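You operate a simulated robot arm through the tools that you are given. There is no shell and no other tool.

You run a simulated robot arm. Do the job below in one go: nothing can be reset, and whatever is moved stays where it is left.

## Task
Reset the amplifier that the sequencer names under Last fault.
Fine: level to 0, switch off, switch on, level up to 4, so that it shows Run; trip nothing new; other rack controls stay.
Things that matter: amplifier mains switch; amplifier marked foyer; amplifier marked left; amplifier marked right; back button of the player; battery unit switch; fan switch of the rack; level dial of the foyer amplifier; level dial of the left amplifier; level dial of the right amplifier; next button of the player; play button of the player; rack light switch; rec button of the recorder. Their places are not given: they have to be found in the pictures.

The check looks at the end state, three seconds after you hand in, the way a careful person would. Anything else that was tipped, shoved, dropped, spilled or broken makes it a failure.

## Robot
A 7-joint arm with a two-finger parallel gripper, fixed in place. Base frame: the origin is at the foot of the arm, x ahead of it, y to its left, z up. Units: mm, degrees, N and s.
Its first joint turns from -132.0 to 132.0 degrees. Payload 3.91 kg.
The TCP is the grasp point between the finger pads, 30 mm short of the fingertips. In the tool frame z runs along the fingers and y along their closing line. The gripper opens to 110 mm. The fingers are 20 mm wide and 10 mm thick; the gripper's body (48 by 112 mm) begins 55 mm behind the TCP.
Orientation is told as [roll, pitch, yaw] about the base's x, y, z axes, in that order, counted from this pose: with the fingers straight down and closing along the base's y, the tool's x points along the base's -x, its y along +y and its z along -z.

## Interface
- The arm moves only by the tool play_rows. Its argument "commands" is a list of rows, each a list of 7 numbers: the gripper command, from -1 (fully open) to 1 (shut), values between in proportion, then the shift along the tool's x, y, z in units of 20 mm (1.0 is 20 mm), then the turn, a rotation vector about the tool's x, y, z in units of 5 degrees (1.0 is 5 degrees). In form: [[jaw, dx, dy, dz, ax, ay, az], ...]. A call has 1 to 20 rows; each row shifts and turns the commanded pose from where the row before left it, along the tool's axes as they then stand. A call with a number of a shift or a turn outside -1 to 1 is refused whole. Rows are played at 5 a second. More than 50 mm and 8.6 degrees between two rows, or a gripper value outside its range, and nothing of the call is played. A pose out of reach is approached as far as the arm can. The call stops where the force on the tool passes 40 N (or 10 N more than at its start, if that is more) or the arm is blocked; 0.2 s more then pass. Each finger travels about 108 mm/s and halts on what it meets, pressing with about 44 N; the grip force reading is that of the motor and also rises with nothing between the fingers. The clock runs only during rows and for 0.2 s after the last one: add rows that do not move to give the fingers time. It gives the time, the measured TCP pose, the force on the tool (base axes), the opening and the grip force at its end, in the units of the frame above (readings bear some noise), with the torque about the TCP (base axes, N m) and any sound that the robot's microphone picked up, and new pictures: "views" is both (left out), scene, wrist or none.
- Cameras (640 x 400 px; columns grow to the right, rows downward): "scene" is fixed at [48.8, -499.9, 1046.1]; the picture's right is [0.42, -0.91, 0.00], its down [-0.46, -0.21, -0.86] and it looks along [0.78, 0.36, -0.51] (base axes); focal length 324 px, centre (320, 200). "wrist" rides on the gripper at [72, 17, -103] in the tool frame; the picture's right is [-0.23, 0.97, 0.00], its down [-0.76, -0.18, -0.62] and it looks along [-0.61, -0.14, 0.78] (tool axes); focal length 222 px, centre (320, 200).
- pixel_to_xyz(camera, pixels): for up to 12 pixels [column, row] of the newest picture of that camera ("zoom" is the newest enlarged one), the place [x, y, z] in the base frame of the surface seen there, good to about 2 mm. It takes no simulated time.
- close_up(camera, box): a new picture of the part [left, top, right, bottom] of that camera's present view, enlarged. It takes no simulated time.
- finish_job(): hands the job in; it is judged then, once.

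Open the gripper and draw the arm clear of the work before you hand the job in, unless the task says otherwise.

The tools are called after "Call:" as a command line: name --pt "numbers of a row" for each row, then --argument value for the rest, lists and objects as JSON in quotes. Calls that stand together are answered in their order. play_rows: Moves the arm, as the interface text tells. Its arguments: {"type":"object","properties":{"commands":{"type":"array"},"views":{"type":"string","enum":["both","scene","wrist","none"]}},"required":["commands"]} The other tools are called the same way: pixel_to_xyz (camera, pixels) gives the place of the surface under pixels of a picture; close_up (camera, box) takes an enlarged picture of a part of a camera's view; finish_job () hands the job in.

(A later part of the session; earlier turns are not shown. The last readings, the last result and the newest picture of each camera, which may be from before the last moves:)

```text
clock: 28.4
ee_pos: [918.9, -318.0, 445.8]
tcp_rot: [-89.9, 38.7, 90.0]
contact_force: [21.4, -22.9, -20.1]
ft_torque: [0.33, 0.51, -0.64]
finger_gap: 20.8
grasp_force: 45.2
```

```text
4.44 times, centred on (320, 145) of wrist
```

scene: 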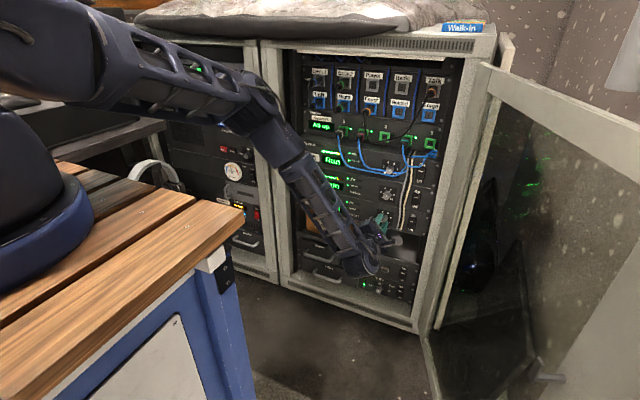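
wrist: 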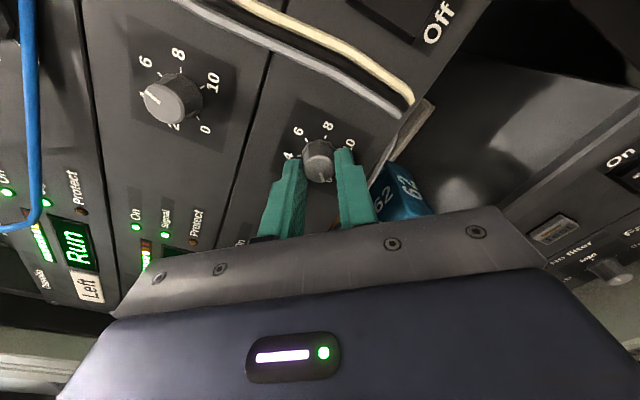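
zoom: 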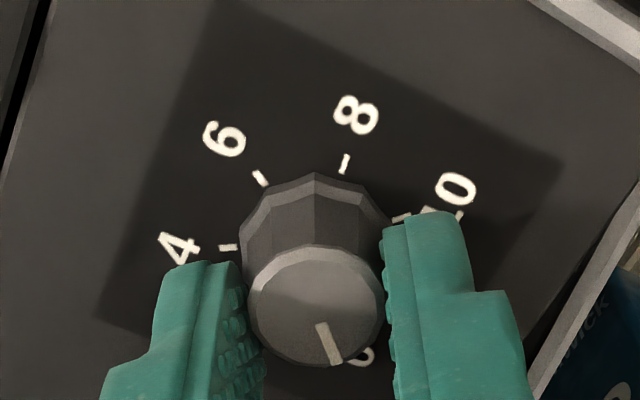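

Torque about the knob axis rose to 0.33 N m and the pointer slipped slightly in the fingers, so the knob is at its 0 stop. I open the jaws to ~40 mm and pull back 100 mm.

Call:
play_rows --pt "0.25 0 0 0 0 0 0" --pt "0.25 0 0 0 0 0 0" --pt "0.25 0 0 -0.5 0 0 0" --pt "0.25 0 0 -1 0 0 0" --pt "0.25 0 0 -1 0 0 0" --pt "0.25 0 0 -1 0 0 0" --pt "0.25 0 0 -1 0 0 0" --pt "0.25 0 0 -0.5 0 0 0"

Call:
close_up --camera "wrist" --box '[240, 30, 400, 130]'

Call:
close_up --camera "scene" --box '[300, 130, 460, 230]'

```text
clock: 30.2
ee_pos: [817.5, -315.9, 445.6]
tcp_rot: [-89.9, 38.7, 90.3]
contact_force: [0.0, 0.2, 0.4]
ft_torque: [-0.02, -0.02, 0.03]
finger_gap: 41.3
grasp_force: 0.1
```

scene: 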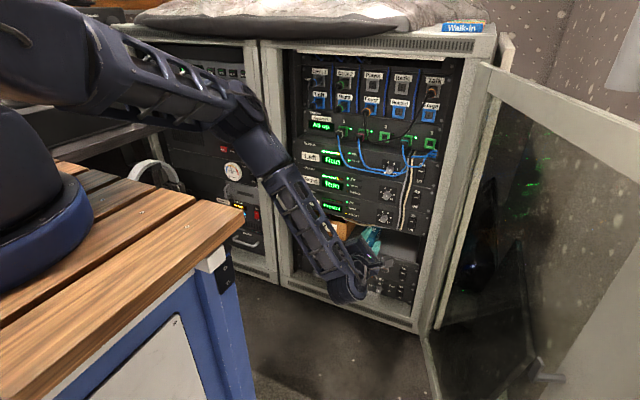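
wrist: 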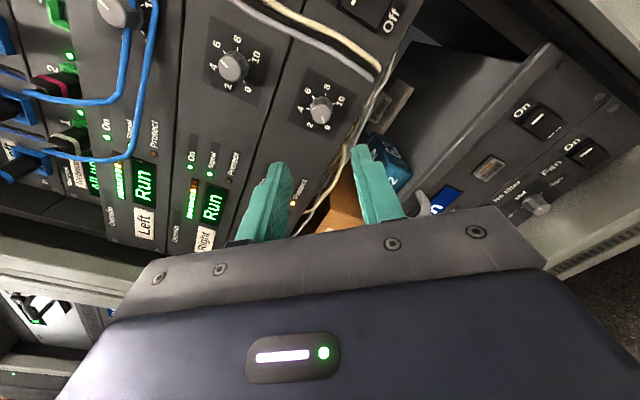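

```text
4.00 times, centred on (320, 80) of wrist
```

zoom: 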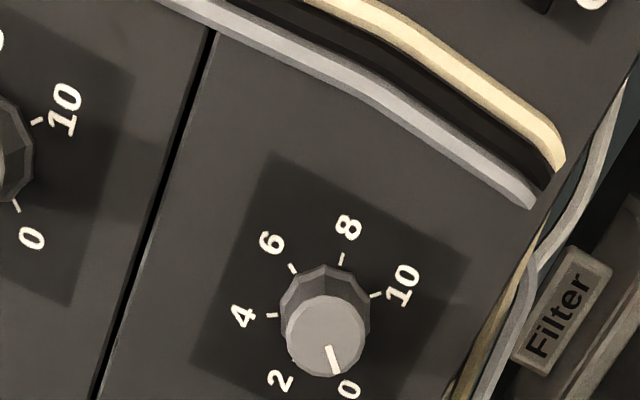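

```text
4.00 times, centred on (380, 180) of scene
```

zoom: 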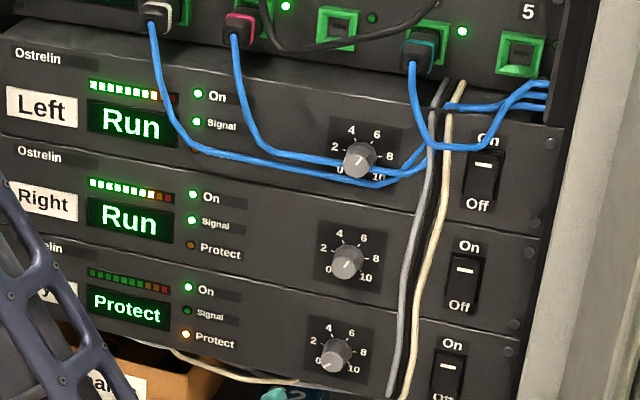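

The foyer dial now points at 0, and others are unchanged. Next I roll the tool back by 99° (to about −30°) in free space and shut the jaws for pressing the switch.

Call:
play_rows --pt "1 0 0 0 0 0 1" --pt "1 0 0 0 0 0 1" --pt "1 0 0 0 0 0 1" --pt "1 0 0 0 0 0 1" --pt "1 0 0 0 0 0 1" --pt "1 0 0 0 0 0 1" --pt "1 0 0 0 0 0 1" --pt "1 0 0 0 0 0 1" --pt "1 0 0 0 0 0 1" --pt "1 0 0 0 0 0 1" --pt "1 0 0 0 0 0 1" --pt "1 0 0 0 0 0 1" --pt "1 0 0 0 0 0 1" --pt "1 0 0 0 0 0 1" --pt "1 0 0 0 0 0 1" --pt "1 0 0 0 0 0 1" --pt "1 0 0 0 0 0 1" --pt "1 0 0 0 0 0 1" --pt "1 0 0 0 0 0 1" --pt "1 0 0 0 0 0 0.8"

```text
clock: 34.4
ee_pos: [818.6, -316.2, 445.7]
tcp_rot: [-89.8, -60.4, 90.0]
contact_force: [-0.2, -0.9, 0.6]
ft_torque: [0.02, 0.01, -0.02]
finger_gap: 0.2
grasp_force: 38.0
```

scene: 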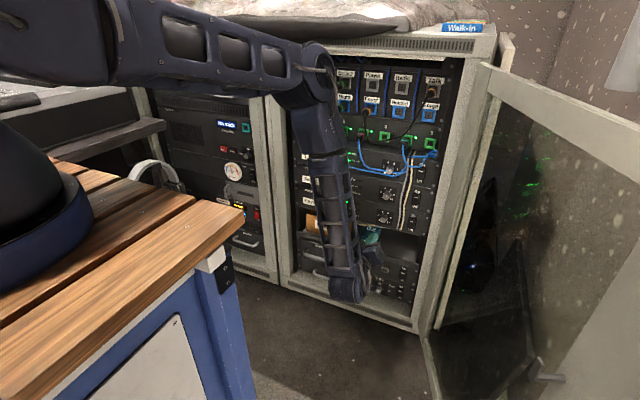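
wrist: 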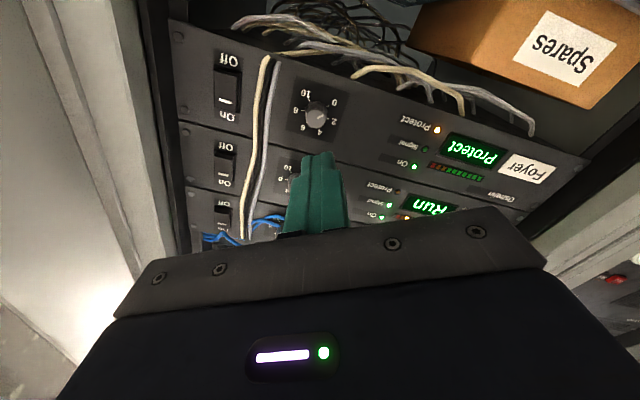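

Elbow has good clearance. I zoom on the foyer switch at (228,85) in the wrist view to get its exact place.

Call:
close_up --camera "wrist" --box '[188, 40, 284, 130]'

```text
4.44 times, centred on (236, 85) of wrist
```

zoom: 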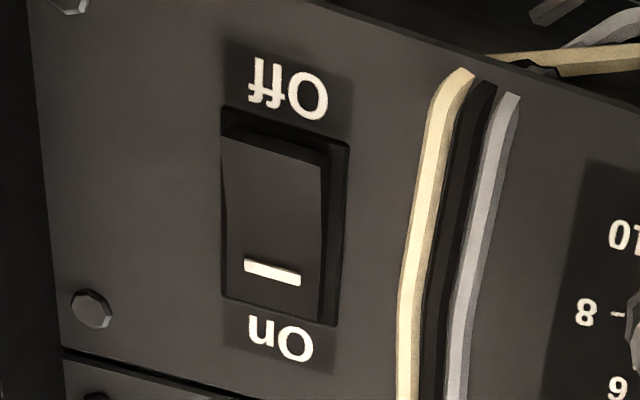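

I take coordinates of the rocker's ends and of the cable edge.

Call:
pixel_to_xyz --camera "zoom" --pixels '[[222, 110], [348, 145], [222, 298], [335, 325], [270, 150], [275, 180], [272, 220], [272, 270], [270, 295], [405, 300], [425, 180], [455, 80]]'

```text
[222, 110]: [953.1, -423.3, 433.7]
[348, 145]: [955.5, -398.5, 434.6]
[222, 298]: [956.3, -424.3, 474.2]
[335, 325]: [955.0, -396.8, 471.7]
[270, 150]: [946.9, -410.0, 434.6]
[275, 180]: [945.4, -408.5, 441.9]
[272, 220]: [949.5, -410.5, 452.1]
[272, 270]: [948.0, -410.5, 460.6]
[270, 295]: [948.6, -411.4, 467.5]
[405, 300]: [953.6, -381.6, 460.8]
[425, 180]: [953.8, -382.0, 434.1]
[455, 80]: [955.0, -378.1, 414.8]
```

Rocker spans z 434–473 at y≈−410.5; its lower (Off) end protrudes to x≈945, cable edge at y≈−386. I shift in front of the lower half (y −411.5, z 436) and advance 70 mm, staying short of it.

Call:
play_rows --pt "1 0.7 -0.97 0 0 0 0" --pt "1 0.7 -0.97 0 0 0 0" --pt "1 0.7 -0.97 0 0 0 0" --pt "1 0.7 -0.97 0 0 0 0" --pt "1 0 0 1 0 0 0" --pt "1 0 0 1 0 0 0" --pt "1 0 0 1 0 0 0" --pt "1 0 0 0.5 0 0 0"

Call:
close_up --camera "wrist" --box '[240, 80, 400, 180]'

```text
clock: 36.2
ee_pos: [888.0, -412.3, 435.2]
tcp_rot: [-89.7, -60.3, 90.0]
contact_force: [0.0, 0.5, -0.3]
ft_torque: [0.06, 0.02, 0.02]
finger_gap: 0.3
grasp_force: 37.9
```

scene: 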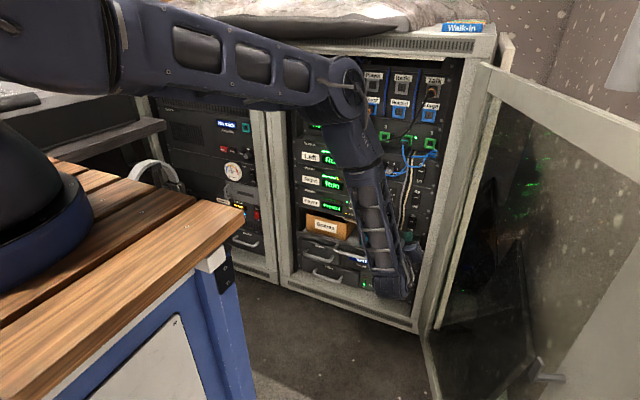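
wrist: 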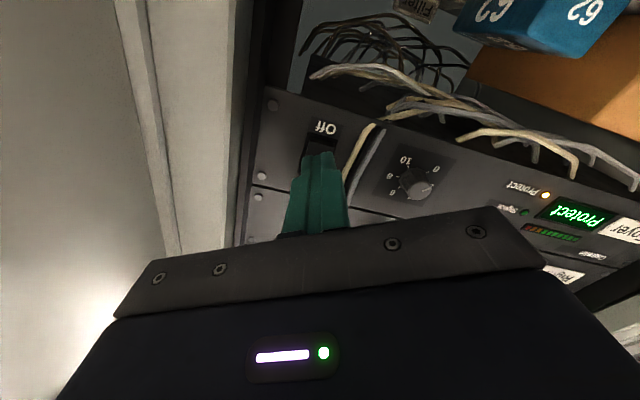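

```text
4.00 times, centred on (320, 130) of wrist
```

zoom: 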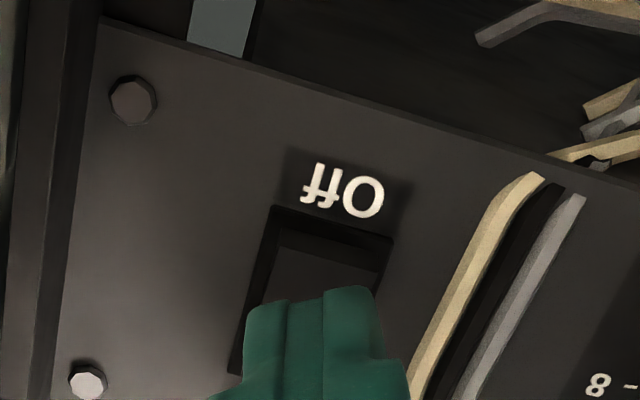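

The shut fingertips line up with the rocker's lower half (zoom (310,300)). I advance 24 mm, then press on in small steps.

Call:
play_rows --pt "1 0 0 0.7 0 0 0" --pt "1 0 0 0.5 0 0 0" --pt "1 0 0 0.15 0 0 0" --pt "1 0 0 0.15 0 0 0" --pt "1 0 0 0.1 0 0 0"

```text
clock: 37.4
ee_pos: [918.3, -412.7, 434.8]
tcp_rot: [-89.7, -60.3, 89.9]
contact_force: [-34.2, 3.4, 10.0]
ft_torque: [-0.09, -0.68, 0.02]
finger_gap: 0.0
grasp_force: 37.5
```

scene: 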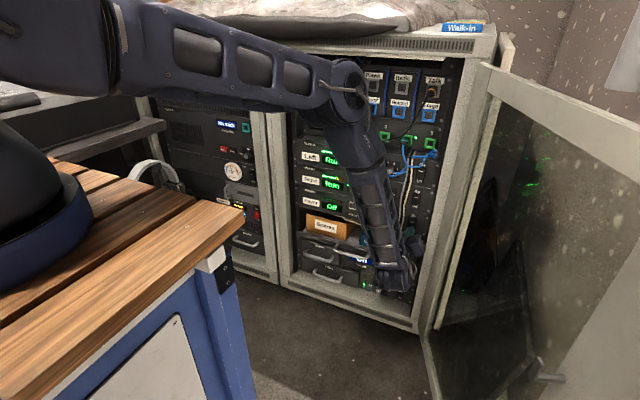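
wrist: 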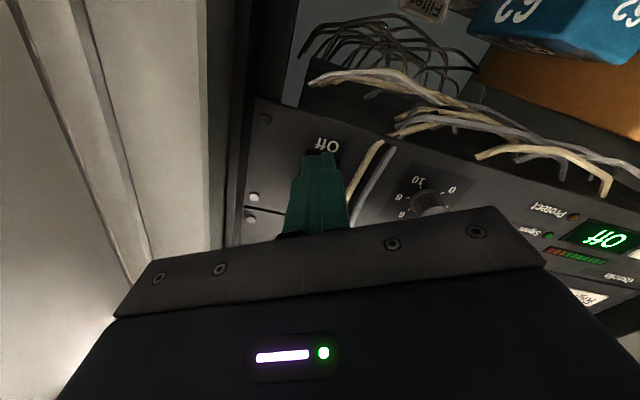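

The foyer display at (605,238) now reads "Off". I back off 50 mm to let it settle and check.

Call:
play_rows --pt "1 0 0 -0.5 0 0 0" --pt "1 0 0 -1 0 0 0" --pt "1 0 0 -1 0 0 0" --pt "1 0 0 0 0 0 0" --pt "1 0 0 0 0 0 0" --pt "1 0 0 0 0 0 0" --pt "1 0 0 0 0 0 0" --pt "1 0 0 0 0 0 0"

Call:
close_up --camera "scene" --box '[296, 135, 456, 235]'

Call:
close_up --camera "scene" --box '[212, 190, 260, 220]'

```text
clock: 39.2
ee_pos: [871.4, -411.3, 436.4]
tcp_rot: [-89.9, -60.4, 90.0]
contact_force: [-0.1, -0.1, 0.1]
ft_torque: [0.06, 0.02, 0.01]
finger_gap: 0.0
grasp_force: 37.4
```

scene: 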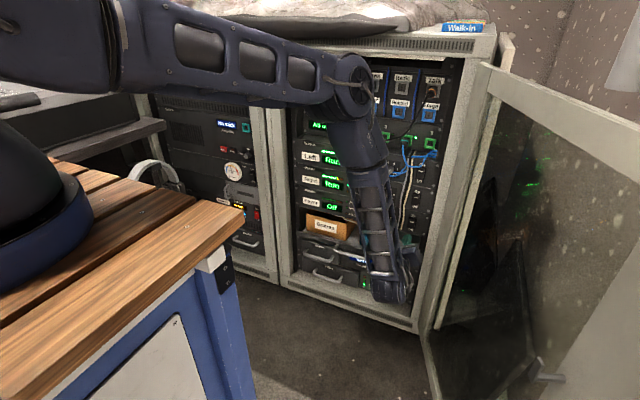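
wrist: 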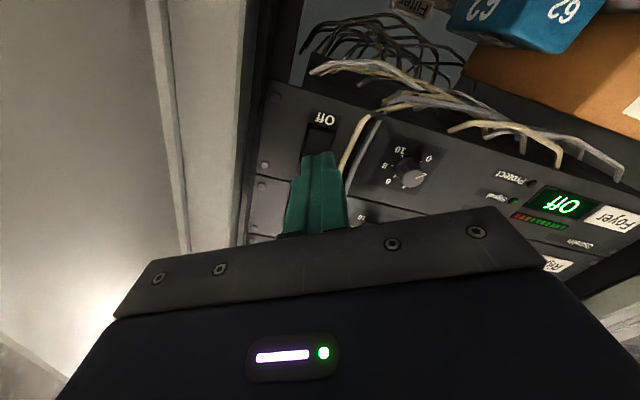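

```text
4.00 times, centred on (376, 185) of scene
```

zoom: 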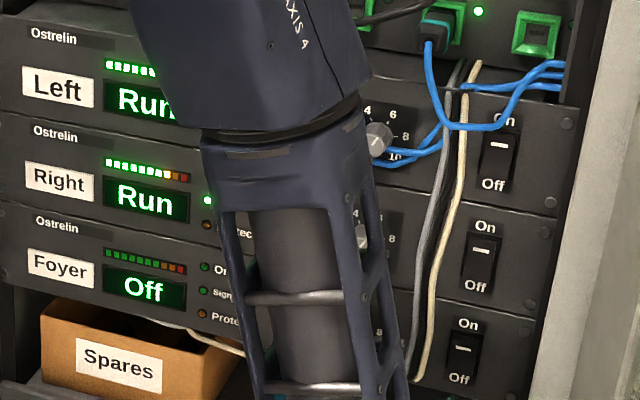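

```text
13.33 times, centred on (236, 205) of scene
```

zoom: 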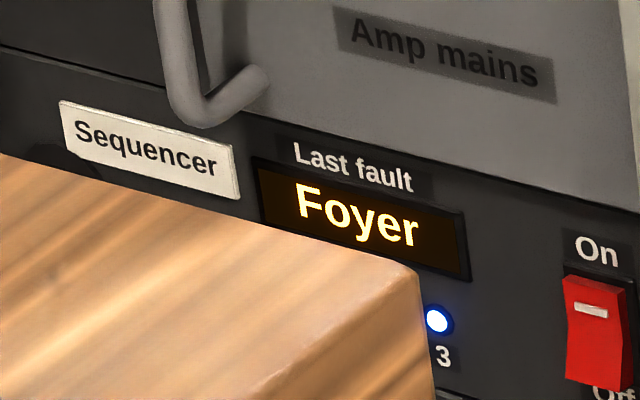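

Foyer shows Off with its dial at 0. I raise the tips to z≈469 (the On half), then advance and press until about the same depth.

Call:
play_rows --pt "1 -0.725 -0.42 0 0 0 0" --pt "1 -0.725 -0.42 0 0 0 0" --pt "1 0 0 0.8 0 0 0" --pt "1 0 0 0.8 0 0 0" --pt "1 0 0 0 0 0 0"

Call:
close_up --camera "wrist" --box '[240, 80, 400, 180]'

```text
clock: 40.4
ee_pos: [903.1, -412.5, 470.4]
tcp_rot: [-89.8, -60.2, 89.9]
contact_force: [-0.4, -0.1, 1.3]
ft_torque: [-0.01, 0.01, -0.01]
finger_gap: 0.0
grasp_force: 38.1
```

scene: 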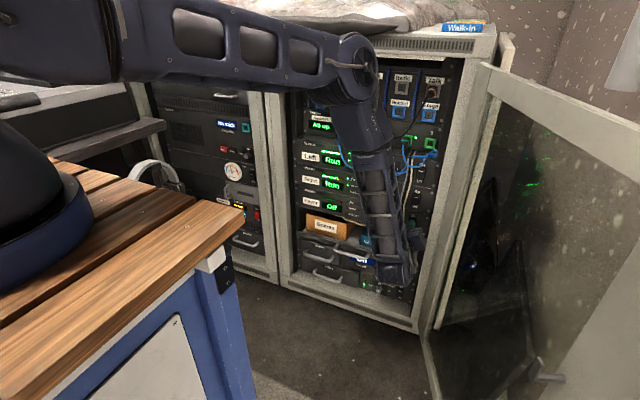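
wrist: 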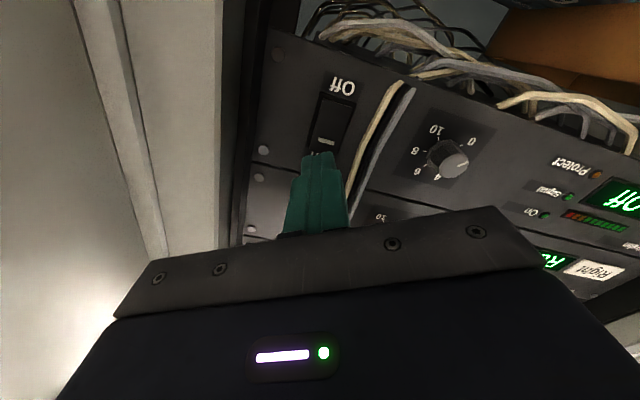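

```text
4.00 times, centred on (320, 130) of wrist
```

zoom: 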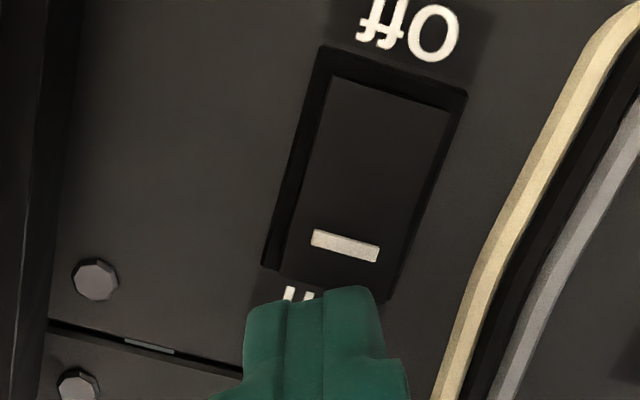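

In the zoom, the tips appear just above the rocker's upper end, so I check actual fingertip and rocker coordinates.

Call:
pixel_to_xyz --camera "zoom" --pixels '[[265, 315], [310, 298], [355, 290], [380, 320], [300, 340], [350, 340], [340, 250], [330, 275], [270, 265], [385, 300], [400, 90], [380, 150]]'

```text
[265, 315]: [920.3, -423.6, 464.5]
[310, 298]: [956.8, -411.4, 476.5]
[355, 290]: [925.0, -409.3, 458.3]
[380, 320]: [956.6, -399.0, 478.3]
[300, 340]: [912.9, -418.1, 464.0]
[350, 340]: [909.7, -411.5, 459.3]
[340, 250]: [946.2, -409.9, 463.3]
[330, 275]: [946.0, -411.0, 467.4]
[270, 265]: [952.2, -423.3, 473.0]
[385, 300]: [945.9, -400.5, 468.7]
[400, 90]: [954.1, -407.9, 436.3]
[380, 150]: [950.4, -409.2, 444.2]
```

The tip's lower edge is at z≈458–464, so it overlaps the rocker's upper half (to 473). I lower it 3 mm and press in.

Call:
play_rows --pt "1 0.13 0.075 0.3 0 0 0" --pt "1 0 0 0.2 0 0 0" --pt "1 0 0 0.15 0 0 0" --pt "1 0 0 0.1 0 0 0" --pt "1 0 0 0.1 0 0 0"

Call:
close_up --camera "scene" --box '[296, 135, 456, 235]'

```text
clock: 41.6
ee_pos: [919.3, -411.1, 469.2]
tcp_rot: [-89.8, -60.3, 89.9]
contact_force: [-19.5, 3.2, 8.3]
ft_torque: [0.06, -0.03, 0.13]
finger_gap: 0.0
grasp_force: 37.0
```

scene: 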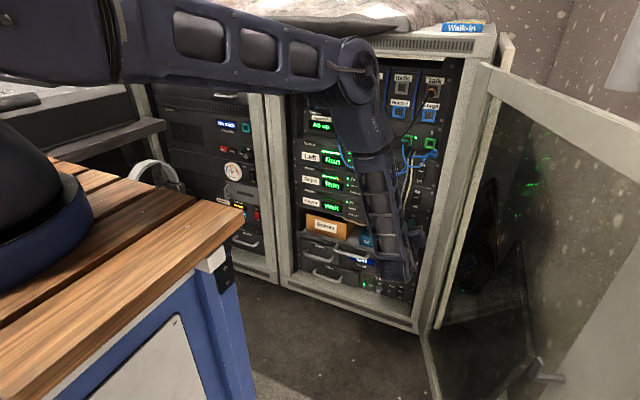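
wrist: 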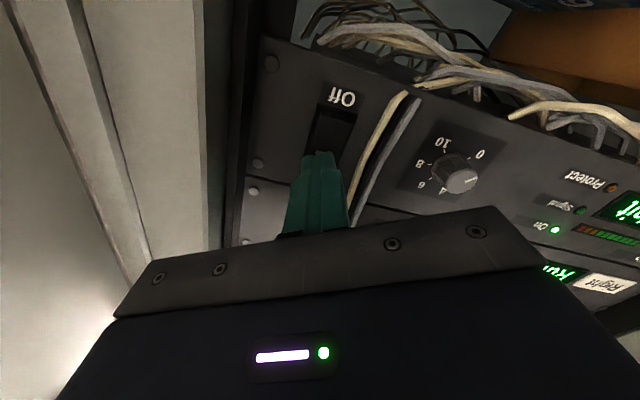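

```text
4.00 times, centred on (376, 185) of scene
```

zoom: 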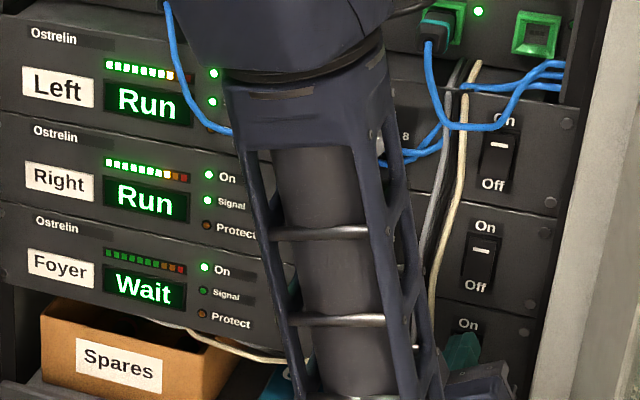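

The foyer amp is on and shows "Wait". I back off 100 mm and wait a few seconds for the display to change before touching the level.

Call:
play_rows --pt "1 0 0 -0.5 0 0 0" --pt "1 0 0 -1 0 0 0" --pt "1 0 0 -1 0 0 0" --pt "1 0 0 -1 0 0 0" --pt "1 0 0 -1 0 0 0" --pt "1 0 0 -0.5 0 0 0" --pt "1 0 0 0 0 0 0" --pt "1 0 0 0 0 0 0" --pt "1 0 0 0 0 0 0" --pt "1 0 0 0 0 0 0"

Call:
close_up --camera "scene" --box '[296, 135, 456, 235]'

```text
clock: 43.8
ee_pos: [819.5, -412.0, 467.0]
tcp_rot: [-89.9, -60.2, 90.1]
contact_force: [0.0, -0.1, -0.6]
ft_torque: [-0.01, 0.03, 0.0]
finger_gap: 0.0
grasp_force: 37.6
```

scene: 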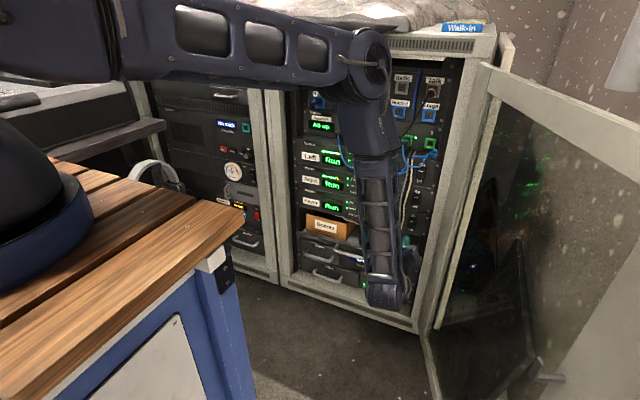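
wrist: 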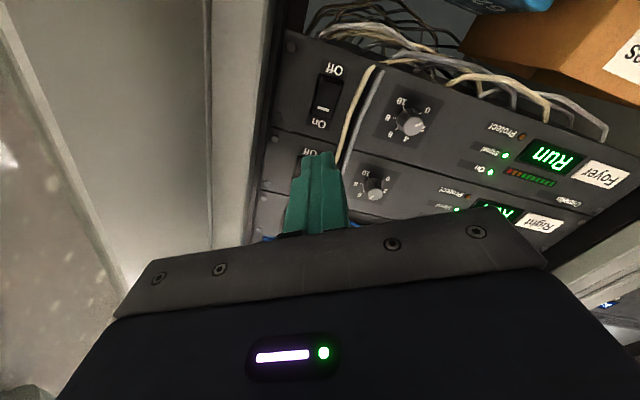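

```text
4.00 times, centred on (376, 185) of scene
```

zoom: 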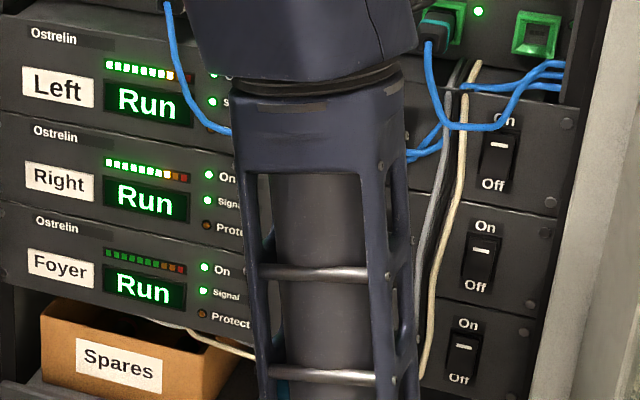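

Foyer shows Run with the level at 0. I move back in front of its dial, opening the jaws, and roll to −90° so a clockwise turn of 110° is comfortable.

Call:
play_rows --pt "1 -0.3 0.88 0 0 0 0" --pt "1 -0.3 0.88 0 0 0 0" --pt "0.2 -0.3 0.88 0 0 0 0" --pt "0.2 -0.3 0.88 0 0 0 0" --pt "0.2 -0.3 0.88 0 0 0 0" --pt "0.2 0 0 0 0 0 -1" --pt "0.2 0 0 0 0 0 -1" --pt "0.2 0 0 0 0 0 -1" --pt "0.2 0 0 0 0 0 -1" --pt "0.2 0 0 0 0 0 -1" --pt "0.2 0 0 0 0 0 -1" --pt "0.2 0 0 0 0 0 -1" --pt "0.2 0 0 0 0 0 -1" --pt "0.2 0 0 0 0 0 -1" --pt "0.2 0 0 0 0 0 -1" --pt "0.2 0 0 0 0 0 -1" --pt "0.2 0 0 0 0 0 -1"

Call:
close_up --camera "wrist" --box '[240, 60, 400, 160]'

```text
clock: 47.4
ee_pos: [819.6, -321.2, 450.4]
tcp_rot: [-89.9, -0.3, 90.1]
contact_force: [0.5, 0.5, 0.4]
ft_torque: [-0.03, -0.02, 0.05]
finger_gap: 43.8
grasp_force: 0.1
```

scene: 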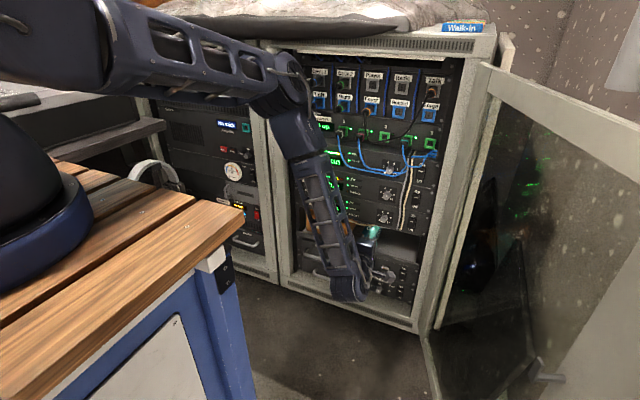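
wrist: 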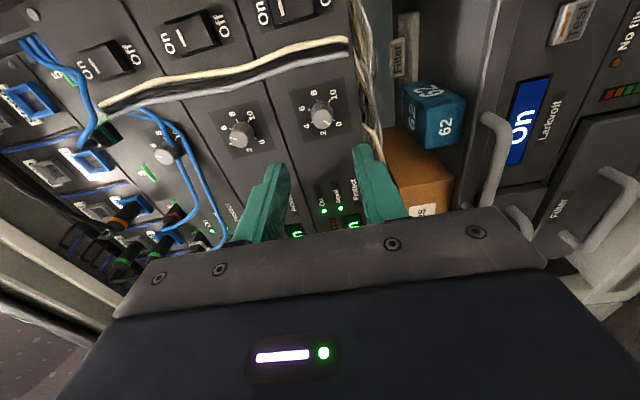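

```text
4.00 times, centred on (320, 110) of wrist
```

zoom: 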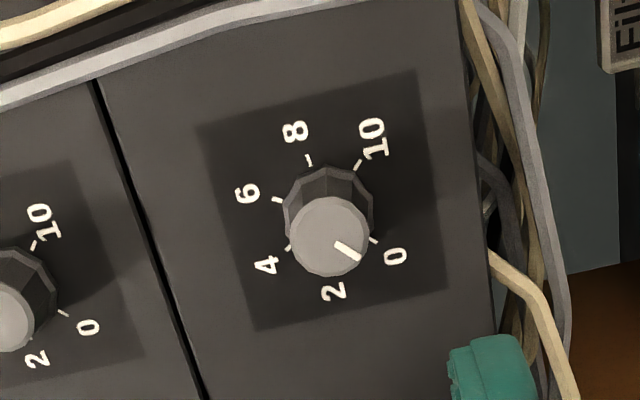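

The pointer is at 0. I take coordinates of the knob face and pointer to align the grip.

Call:
pixel_to_xyz --camera "zoom" --pixels '[[328, 237], [293, 237], [364, 237], [328, 200], [328, 272], [355, 255], [338, 244], [372, 239], [308, 160], [358, 165], [277, 199], [290, 246]]'

```text
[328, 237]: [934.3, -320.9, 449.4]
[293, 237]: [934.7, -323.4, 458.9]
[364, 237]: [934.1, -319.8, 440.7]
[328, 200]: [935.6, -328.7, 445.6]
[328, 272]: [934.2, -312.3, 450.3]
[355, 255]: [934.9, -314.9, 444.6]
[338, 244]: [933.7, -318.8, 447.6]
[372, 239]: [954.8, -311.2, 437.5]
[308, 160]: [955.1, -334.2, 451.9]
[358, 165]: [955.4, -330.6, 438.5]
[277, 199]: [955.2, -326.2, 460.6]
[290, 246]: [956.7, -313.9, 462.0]
```

Centre (−321, 449.4) matches the tool axis within 1 mm. I advance 100 mm and close the jaws on the knob.

Call:
play_rows --pt "0.2 0.05 0 1 0 0 0" --pt "0.2 0 0 1 0 0 0" --pt "0.2 0 0 1 0 0 0" --pt "0.2 0 0 1 0 0 0" --pt "0.2 0 0 0.6 0 0 0" --pt "0.2 0 0 0.4 0 0 0" --pt "0.2 0 0 0 0 0 0" --pt "0.45 0 0 0 0 0 0" --pt "0.6 0 0 0 0 0 0" --pt "1 0 0 0 0 0 0" --pt "1 0 0 0 0 0 0"

Call:
close_up --camera "wrist" --box '[264, 100, 376, 190]'

```text
clock: 49.8
ee_pos: [919.5, -320.0, 447.2]
tcp_rot: [-89.8, -0.2, 90.1]
contact_force: [5.7, 1.0, -22.5]
ft_torque: [-0.02, 0.73, -0.38]
finger_gap: 20.3
grasp_force: 45.1
```

scene: 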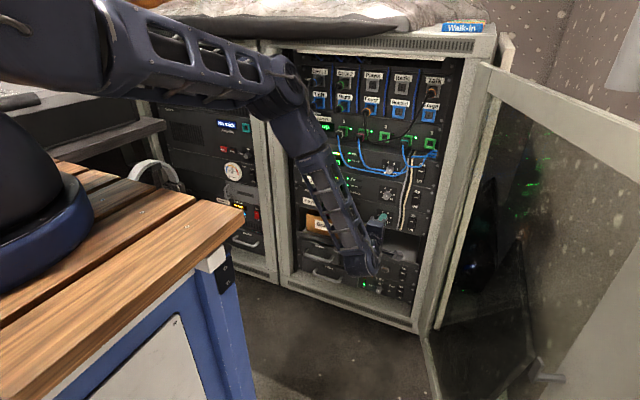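
wrist: 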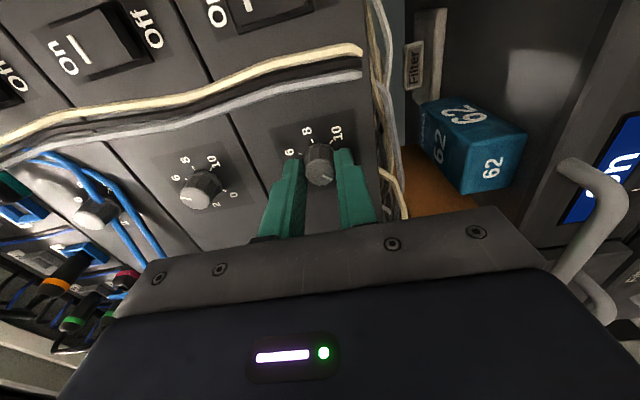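

```text
4.44 times, centred on (320, 145) of wrist
```

zoom: 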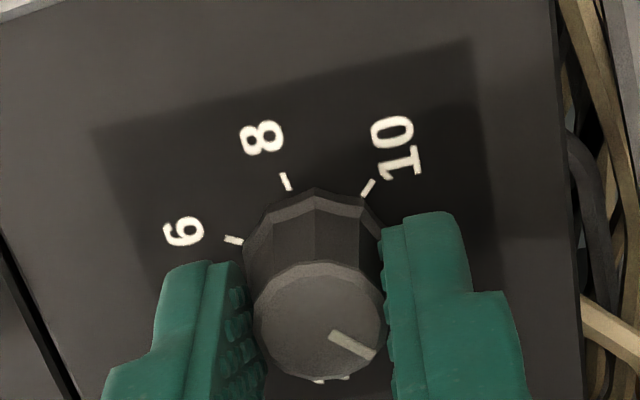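

The grip is good; I relieve the 22 N side force (2.5 mm along tool y) and start turning clockwise, 40° first.

Call:
play_rows --pt "1 0 0.065 0 0 0 0" --pt "1 0 0.065 0 0 0 0" --pt "1 0 0 0 0 0 1" --pt "1 0 0 0 0 0 1" --pt "1 0 0 0 0 0 1" --pt "1 0 0 0 0 0 1" --pt "1 0 0 0 0 0 1" --pt "1 0 0 0 0 0 1"

Call:
close_up --camera "wrist" --box '[264, 100, 376, 190]'

```text
clock: 50.7
ee_pos: [918.5, -320.8, 446.2]
tcp_rot: [-90.0, -5.8, 90.2]
contact_force: [-12.1, 3.1, 10.1]
ft_torque: [0.0, -0.4, -0.12]
finger_gap: 20.2
grasp_force: 45.0
stopped in row 4: the force on the tool passed its limit at 41 N (the readings are from after the stop); the commanded pose is now the measured one
```

scene: 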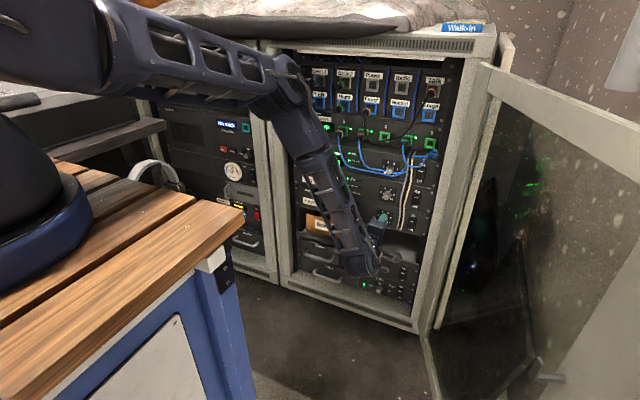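
wrist: 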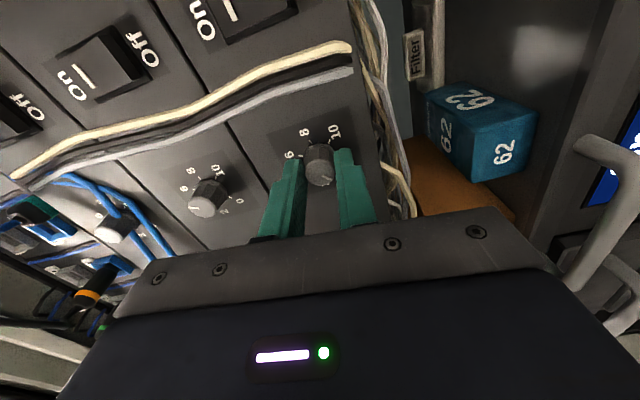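

```text
4.44 times, centred on (320, 145) of wrist
```

zoom: 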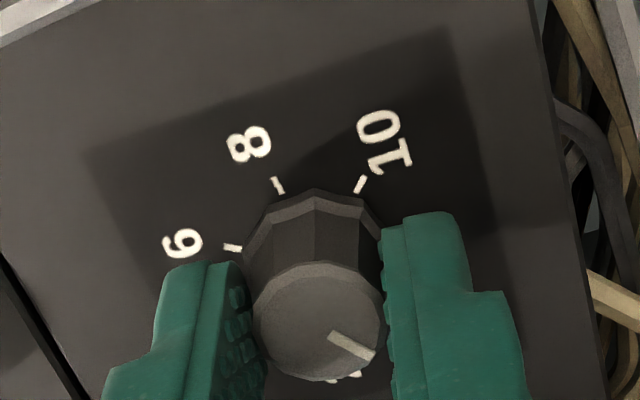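

The limit tripped at 41 N after about 5°, re-zeroing the command. I continue in shorter steps.

Call:
play_rows --pt "1 0 0 0 0 0 1" --pt "1 0 0 0 0 0 1" --pt "1 0 0 0 0 0 1" --pt "1 0 0 0 0 0 1" --views "wrist"

```text
clock: 51.8
ee_pos: [918.3, -320.2, 446.2]
tcp_rot: [-90.1, -25.7, 90.4]
contact_force: [-17.2, 6.1, 15.1]
ft_torque: [0.04, -0.71, 0.42]
finger_gap: 20.4
grasp_force: 45.0
stopped in row 4: the force on the tool passed its limit at 40 N (the readings are from after the stop); the commanded pose is now the measured one
```

wrist: 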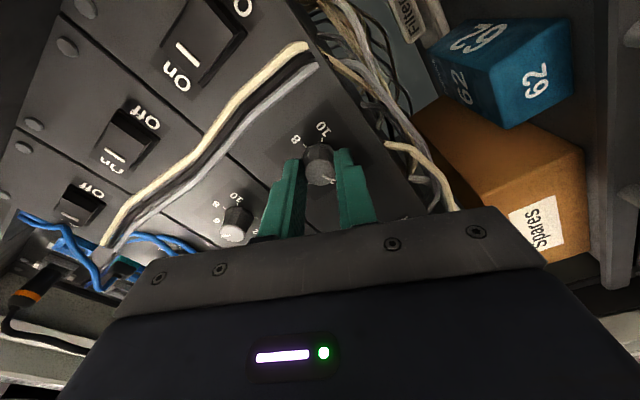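

Roll is now −64°, so 25° have been turned. I relieve slightly (up and back ~1.5 mm) and turn another 20°.

Call:
play_rows --pt "1 -0.06 -0.055 -0.06 0 0 0" --pt "1 0 0 0 0 0 1" --pt "1 0 0 0 0 0 1" --pt "1 0 0 0 0 0 1" --pt "1 0 0 0 0 0 1" --views "wrist"

Call:
close_up --camera "wrist" --box '[264, 100, 376, 190]'

```text
clock: 53.0
ee_pos: [918.9, -320.3, 447.6]
tcp_rot: [-90.1, -45.9, 90.1]
contact_force: [23.7, -13.4, -9.6]
ft_torque: [0.02, 0.29, -0.44]
finger_gap: 20.5
grasp_force: 45.2
```

wrist: 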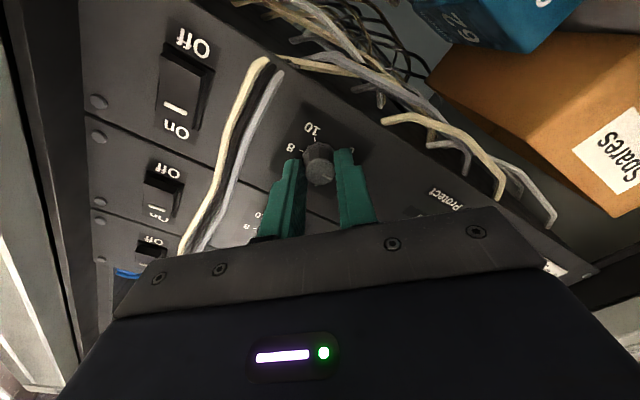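

```text
4.44 times, centred on (320, 145) of wrist
```

zoom: 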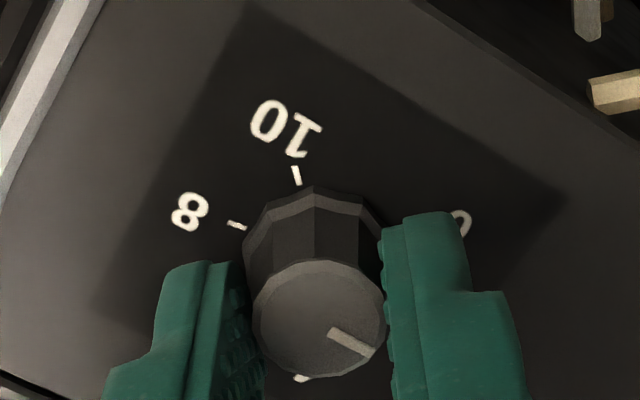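

The pointer moves with the jaws; about 46° turned. I continue 25° more with a small relief.

Call:
play_rows --pt "1 0 -0.03 0.06 0 0 0" --pt "1 0 0 0 0 0 1" --pt "1 0 0 0 0 0 1" --pt "1 0 0 0 0 0 1" --pt "1 0 0 0 0 0 1" --pt "1 0 0 0 0 0 1" --views "wrist"

```text
clock: 54.4
ee_pos: [919.4, -319.8, 448.5]
tcp_rot: [-89.7, -70.9, 90.0]
contact_force: [-20.4, -4.7, -3.4]
ft_torque: [0.01, -0.92, 0.14]
finger_gap: 20.4
grasp_force: 44.8
```

wrist: 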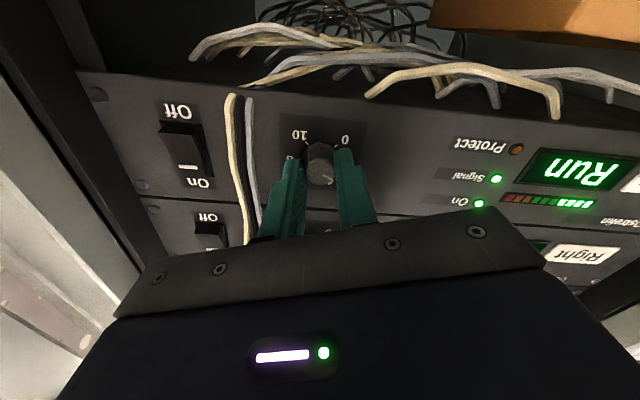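

Roll −19°, still Run with the meter lit, about level 2.6. I turn another 25°.

Call:
play_rows --pt "1 0 0 -0.05 0 0 0" --pt "1 0 0 0 0 0 1" --pt "1 0 0 0 0 0 1" --pt "1 0 0 0 0 0 1" --pt "1 0 0 0 0 0 1" --pt "1 0 0 0 0 0 1" --views "wrist"

Call:
close_up --camera "wrist" --box '[264, 100, 376, 190]'

```text
clock: 55.8
ee_pos: [917.8, -320.9, 448.8]
tcp_rot: [89.4, -84.1, -89.2]
contact_force: [14.2, -10.5, -21.6]
ft_torque: [-0.03, 0.36, -0.4]
finger_gap: 20.3
grasp_force: 44.3
```

wrist: 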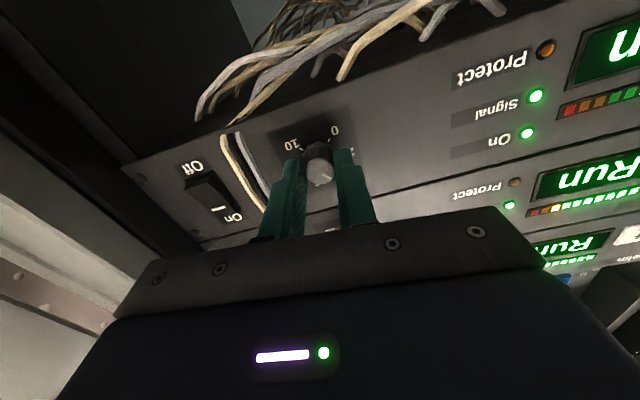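

```text
4.44 times, centred on (320, 145) of wrist
```

zoom: 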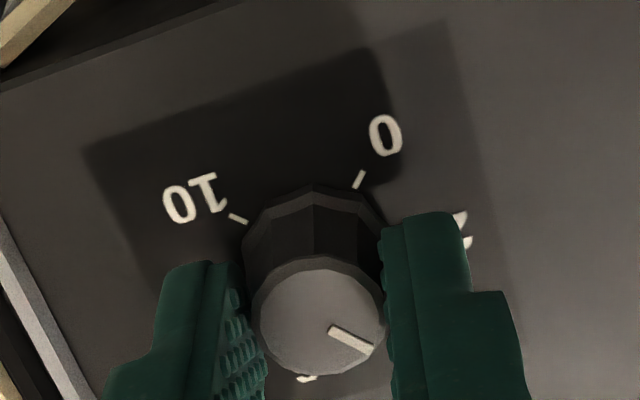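

96° turned; about 13° remain to 4. I relieve the side force and turn 12° more, then look.

Call:
play_rows --pt "1 0.06 -0.04 0.03 0 0 0" --pt "1 0 0 0 0 0 1" --pt "1 0 0 0 0 0 1" --pt "1 0 0 0 0 0 0.4" --pt "1 0 0 0 0 0 0" --views "wrist"

Call:
close_up --camera "wrist" --box '[264, 100, 376, 190]'

```text
clock: 57.0
ee_pos: [918.0, -319.5, 447.4]
tcp_rot: [90.3, -72.1, -89.9]
contact_force: [-22.9, 6.6, 17.2]
ft_torque: [0.0, -1.24, 0.0]
finger_gap: 20.7
grasp_force: 45.4
```

wrist: 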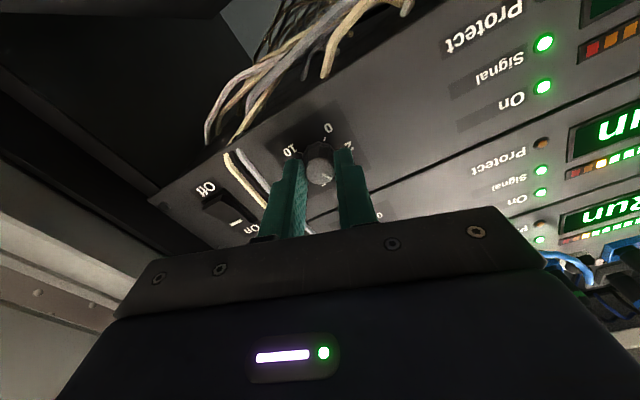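

```text
4.44 times, centred on (320, 145) of wrist
```

zoom: 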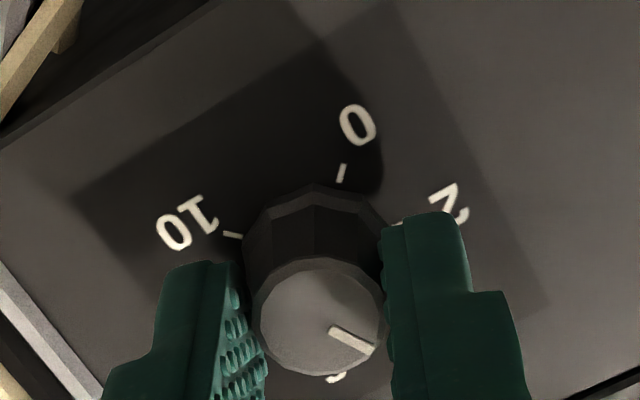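

I measure the pointer's direction on the knob face.

Call:
pixel_to_xyz --camera "zoom" --pixels '[[320, 317], [334, 332], [368, 351], [350, 341], [262, 317], [380, 317], [320, 265], [320, 370], [341, 172], [232, 235], [397, 223]]'

```text
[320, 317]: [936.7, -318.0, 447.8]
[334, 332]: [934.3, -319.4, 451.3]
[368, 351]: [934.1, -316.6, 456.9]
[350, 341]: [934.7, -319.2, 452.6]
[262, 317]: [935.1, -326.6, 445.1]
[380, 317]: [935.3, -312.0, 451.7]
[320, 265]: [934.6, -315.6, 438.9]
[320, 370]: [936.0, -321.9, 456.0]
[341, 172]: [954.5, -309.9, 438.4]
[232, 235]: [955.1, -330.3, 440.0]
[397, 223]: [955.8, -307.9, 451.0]
```

The pointer measures about −31°, and the tick spacing (28° per unit) puts 4 at −28°. I turn about 4° more and then open the jaws to inspect.

Call:
play_rows --pt "1 0 0 -0.04 0 0 0.4" --pt "1 0 0 0 0 0 0.4" --pt "1 0 0 0 0 0 0" --pt "0.25 0 0 0 0 0 0" --pt "0.25 0 0 0 0 0 0" --pt "0.25 0 0 -0.5 0 0 0" --pt "0.25 0 0 -1 0 0 0" --pt "0.25 0 0 -1 0 0 0" --pt "0.25 0 0 -1 0 0 0" --views "both"

Call:
close_up --camera "wrist" --box '[264, 80, 376, 170]'

```text
clock: 59.0
ee_pos: [846.9, -321.8, 447.1]
tcp_rot: [89.9, -68.3, -89.8]
contact_force: [-0.3, 0.2, 1.0]
ft_torque: [0.0, 0.02, -0.03]
finger_gap: 41.2
grasp_force: 0.1
```

scene: 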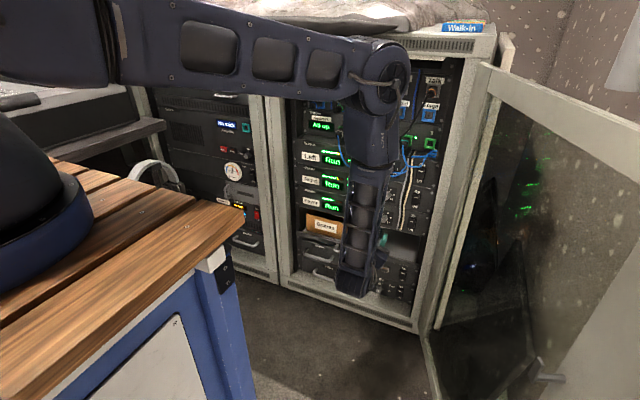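
wrist: 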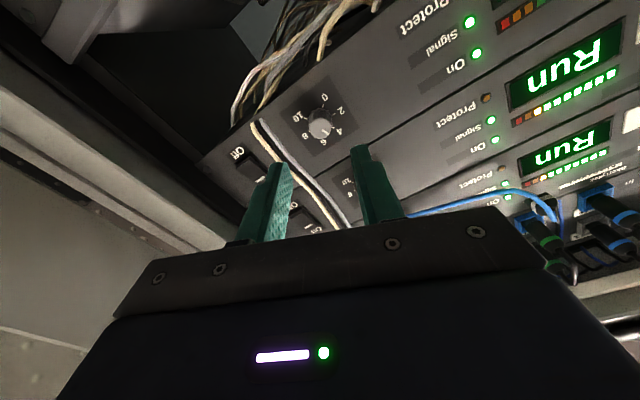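

```text
4.44 times, centred on (320, 125) of wrist
```

zoom: 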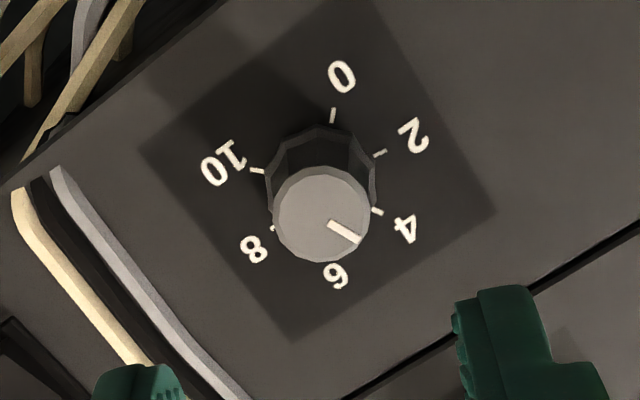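

The pointer seems near or slightly past 4. I enlarge more for a precise reading.

Call:
close_up --camera "wrist" --box '[296, 98, 344, 143]'

Call:
close_up --camera "scene" --box '[296, 135, 456, 235]'

```text
8.89 times, centred on (320, 120) of wrist
```

zoom: 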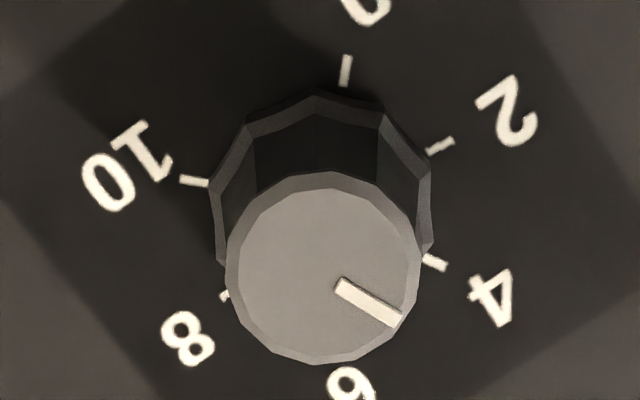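

```text
4.00 times, centred on (376, 185) of scene
```

zoom: 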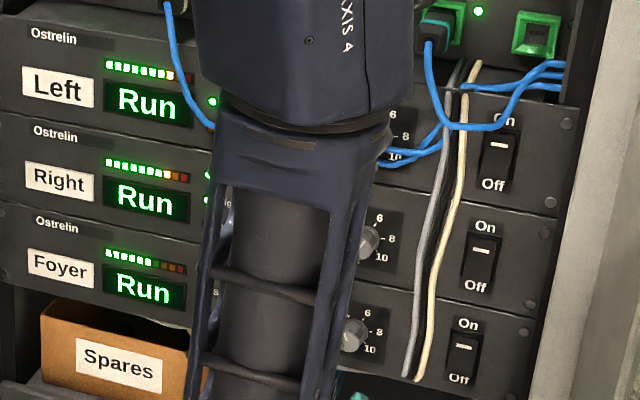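

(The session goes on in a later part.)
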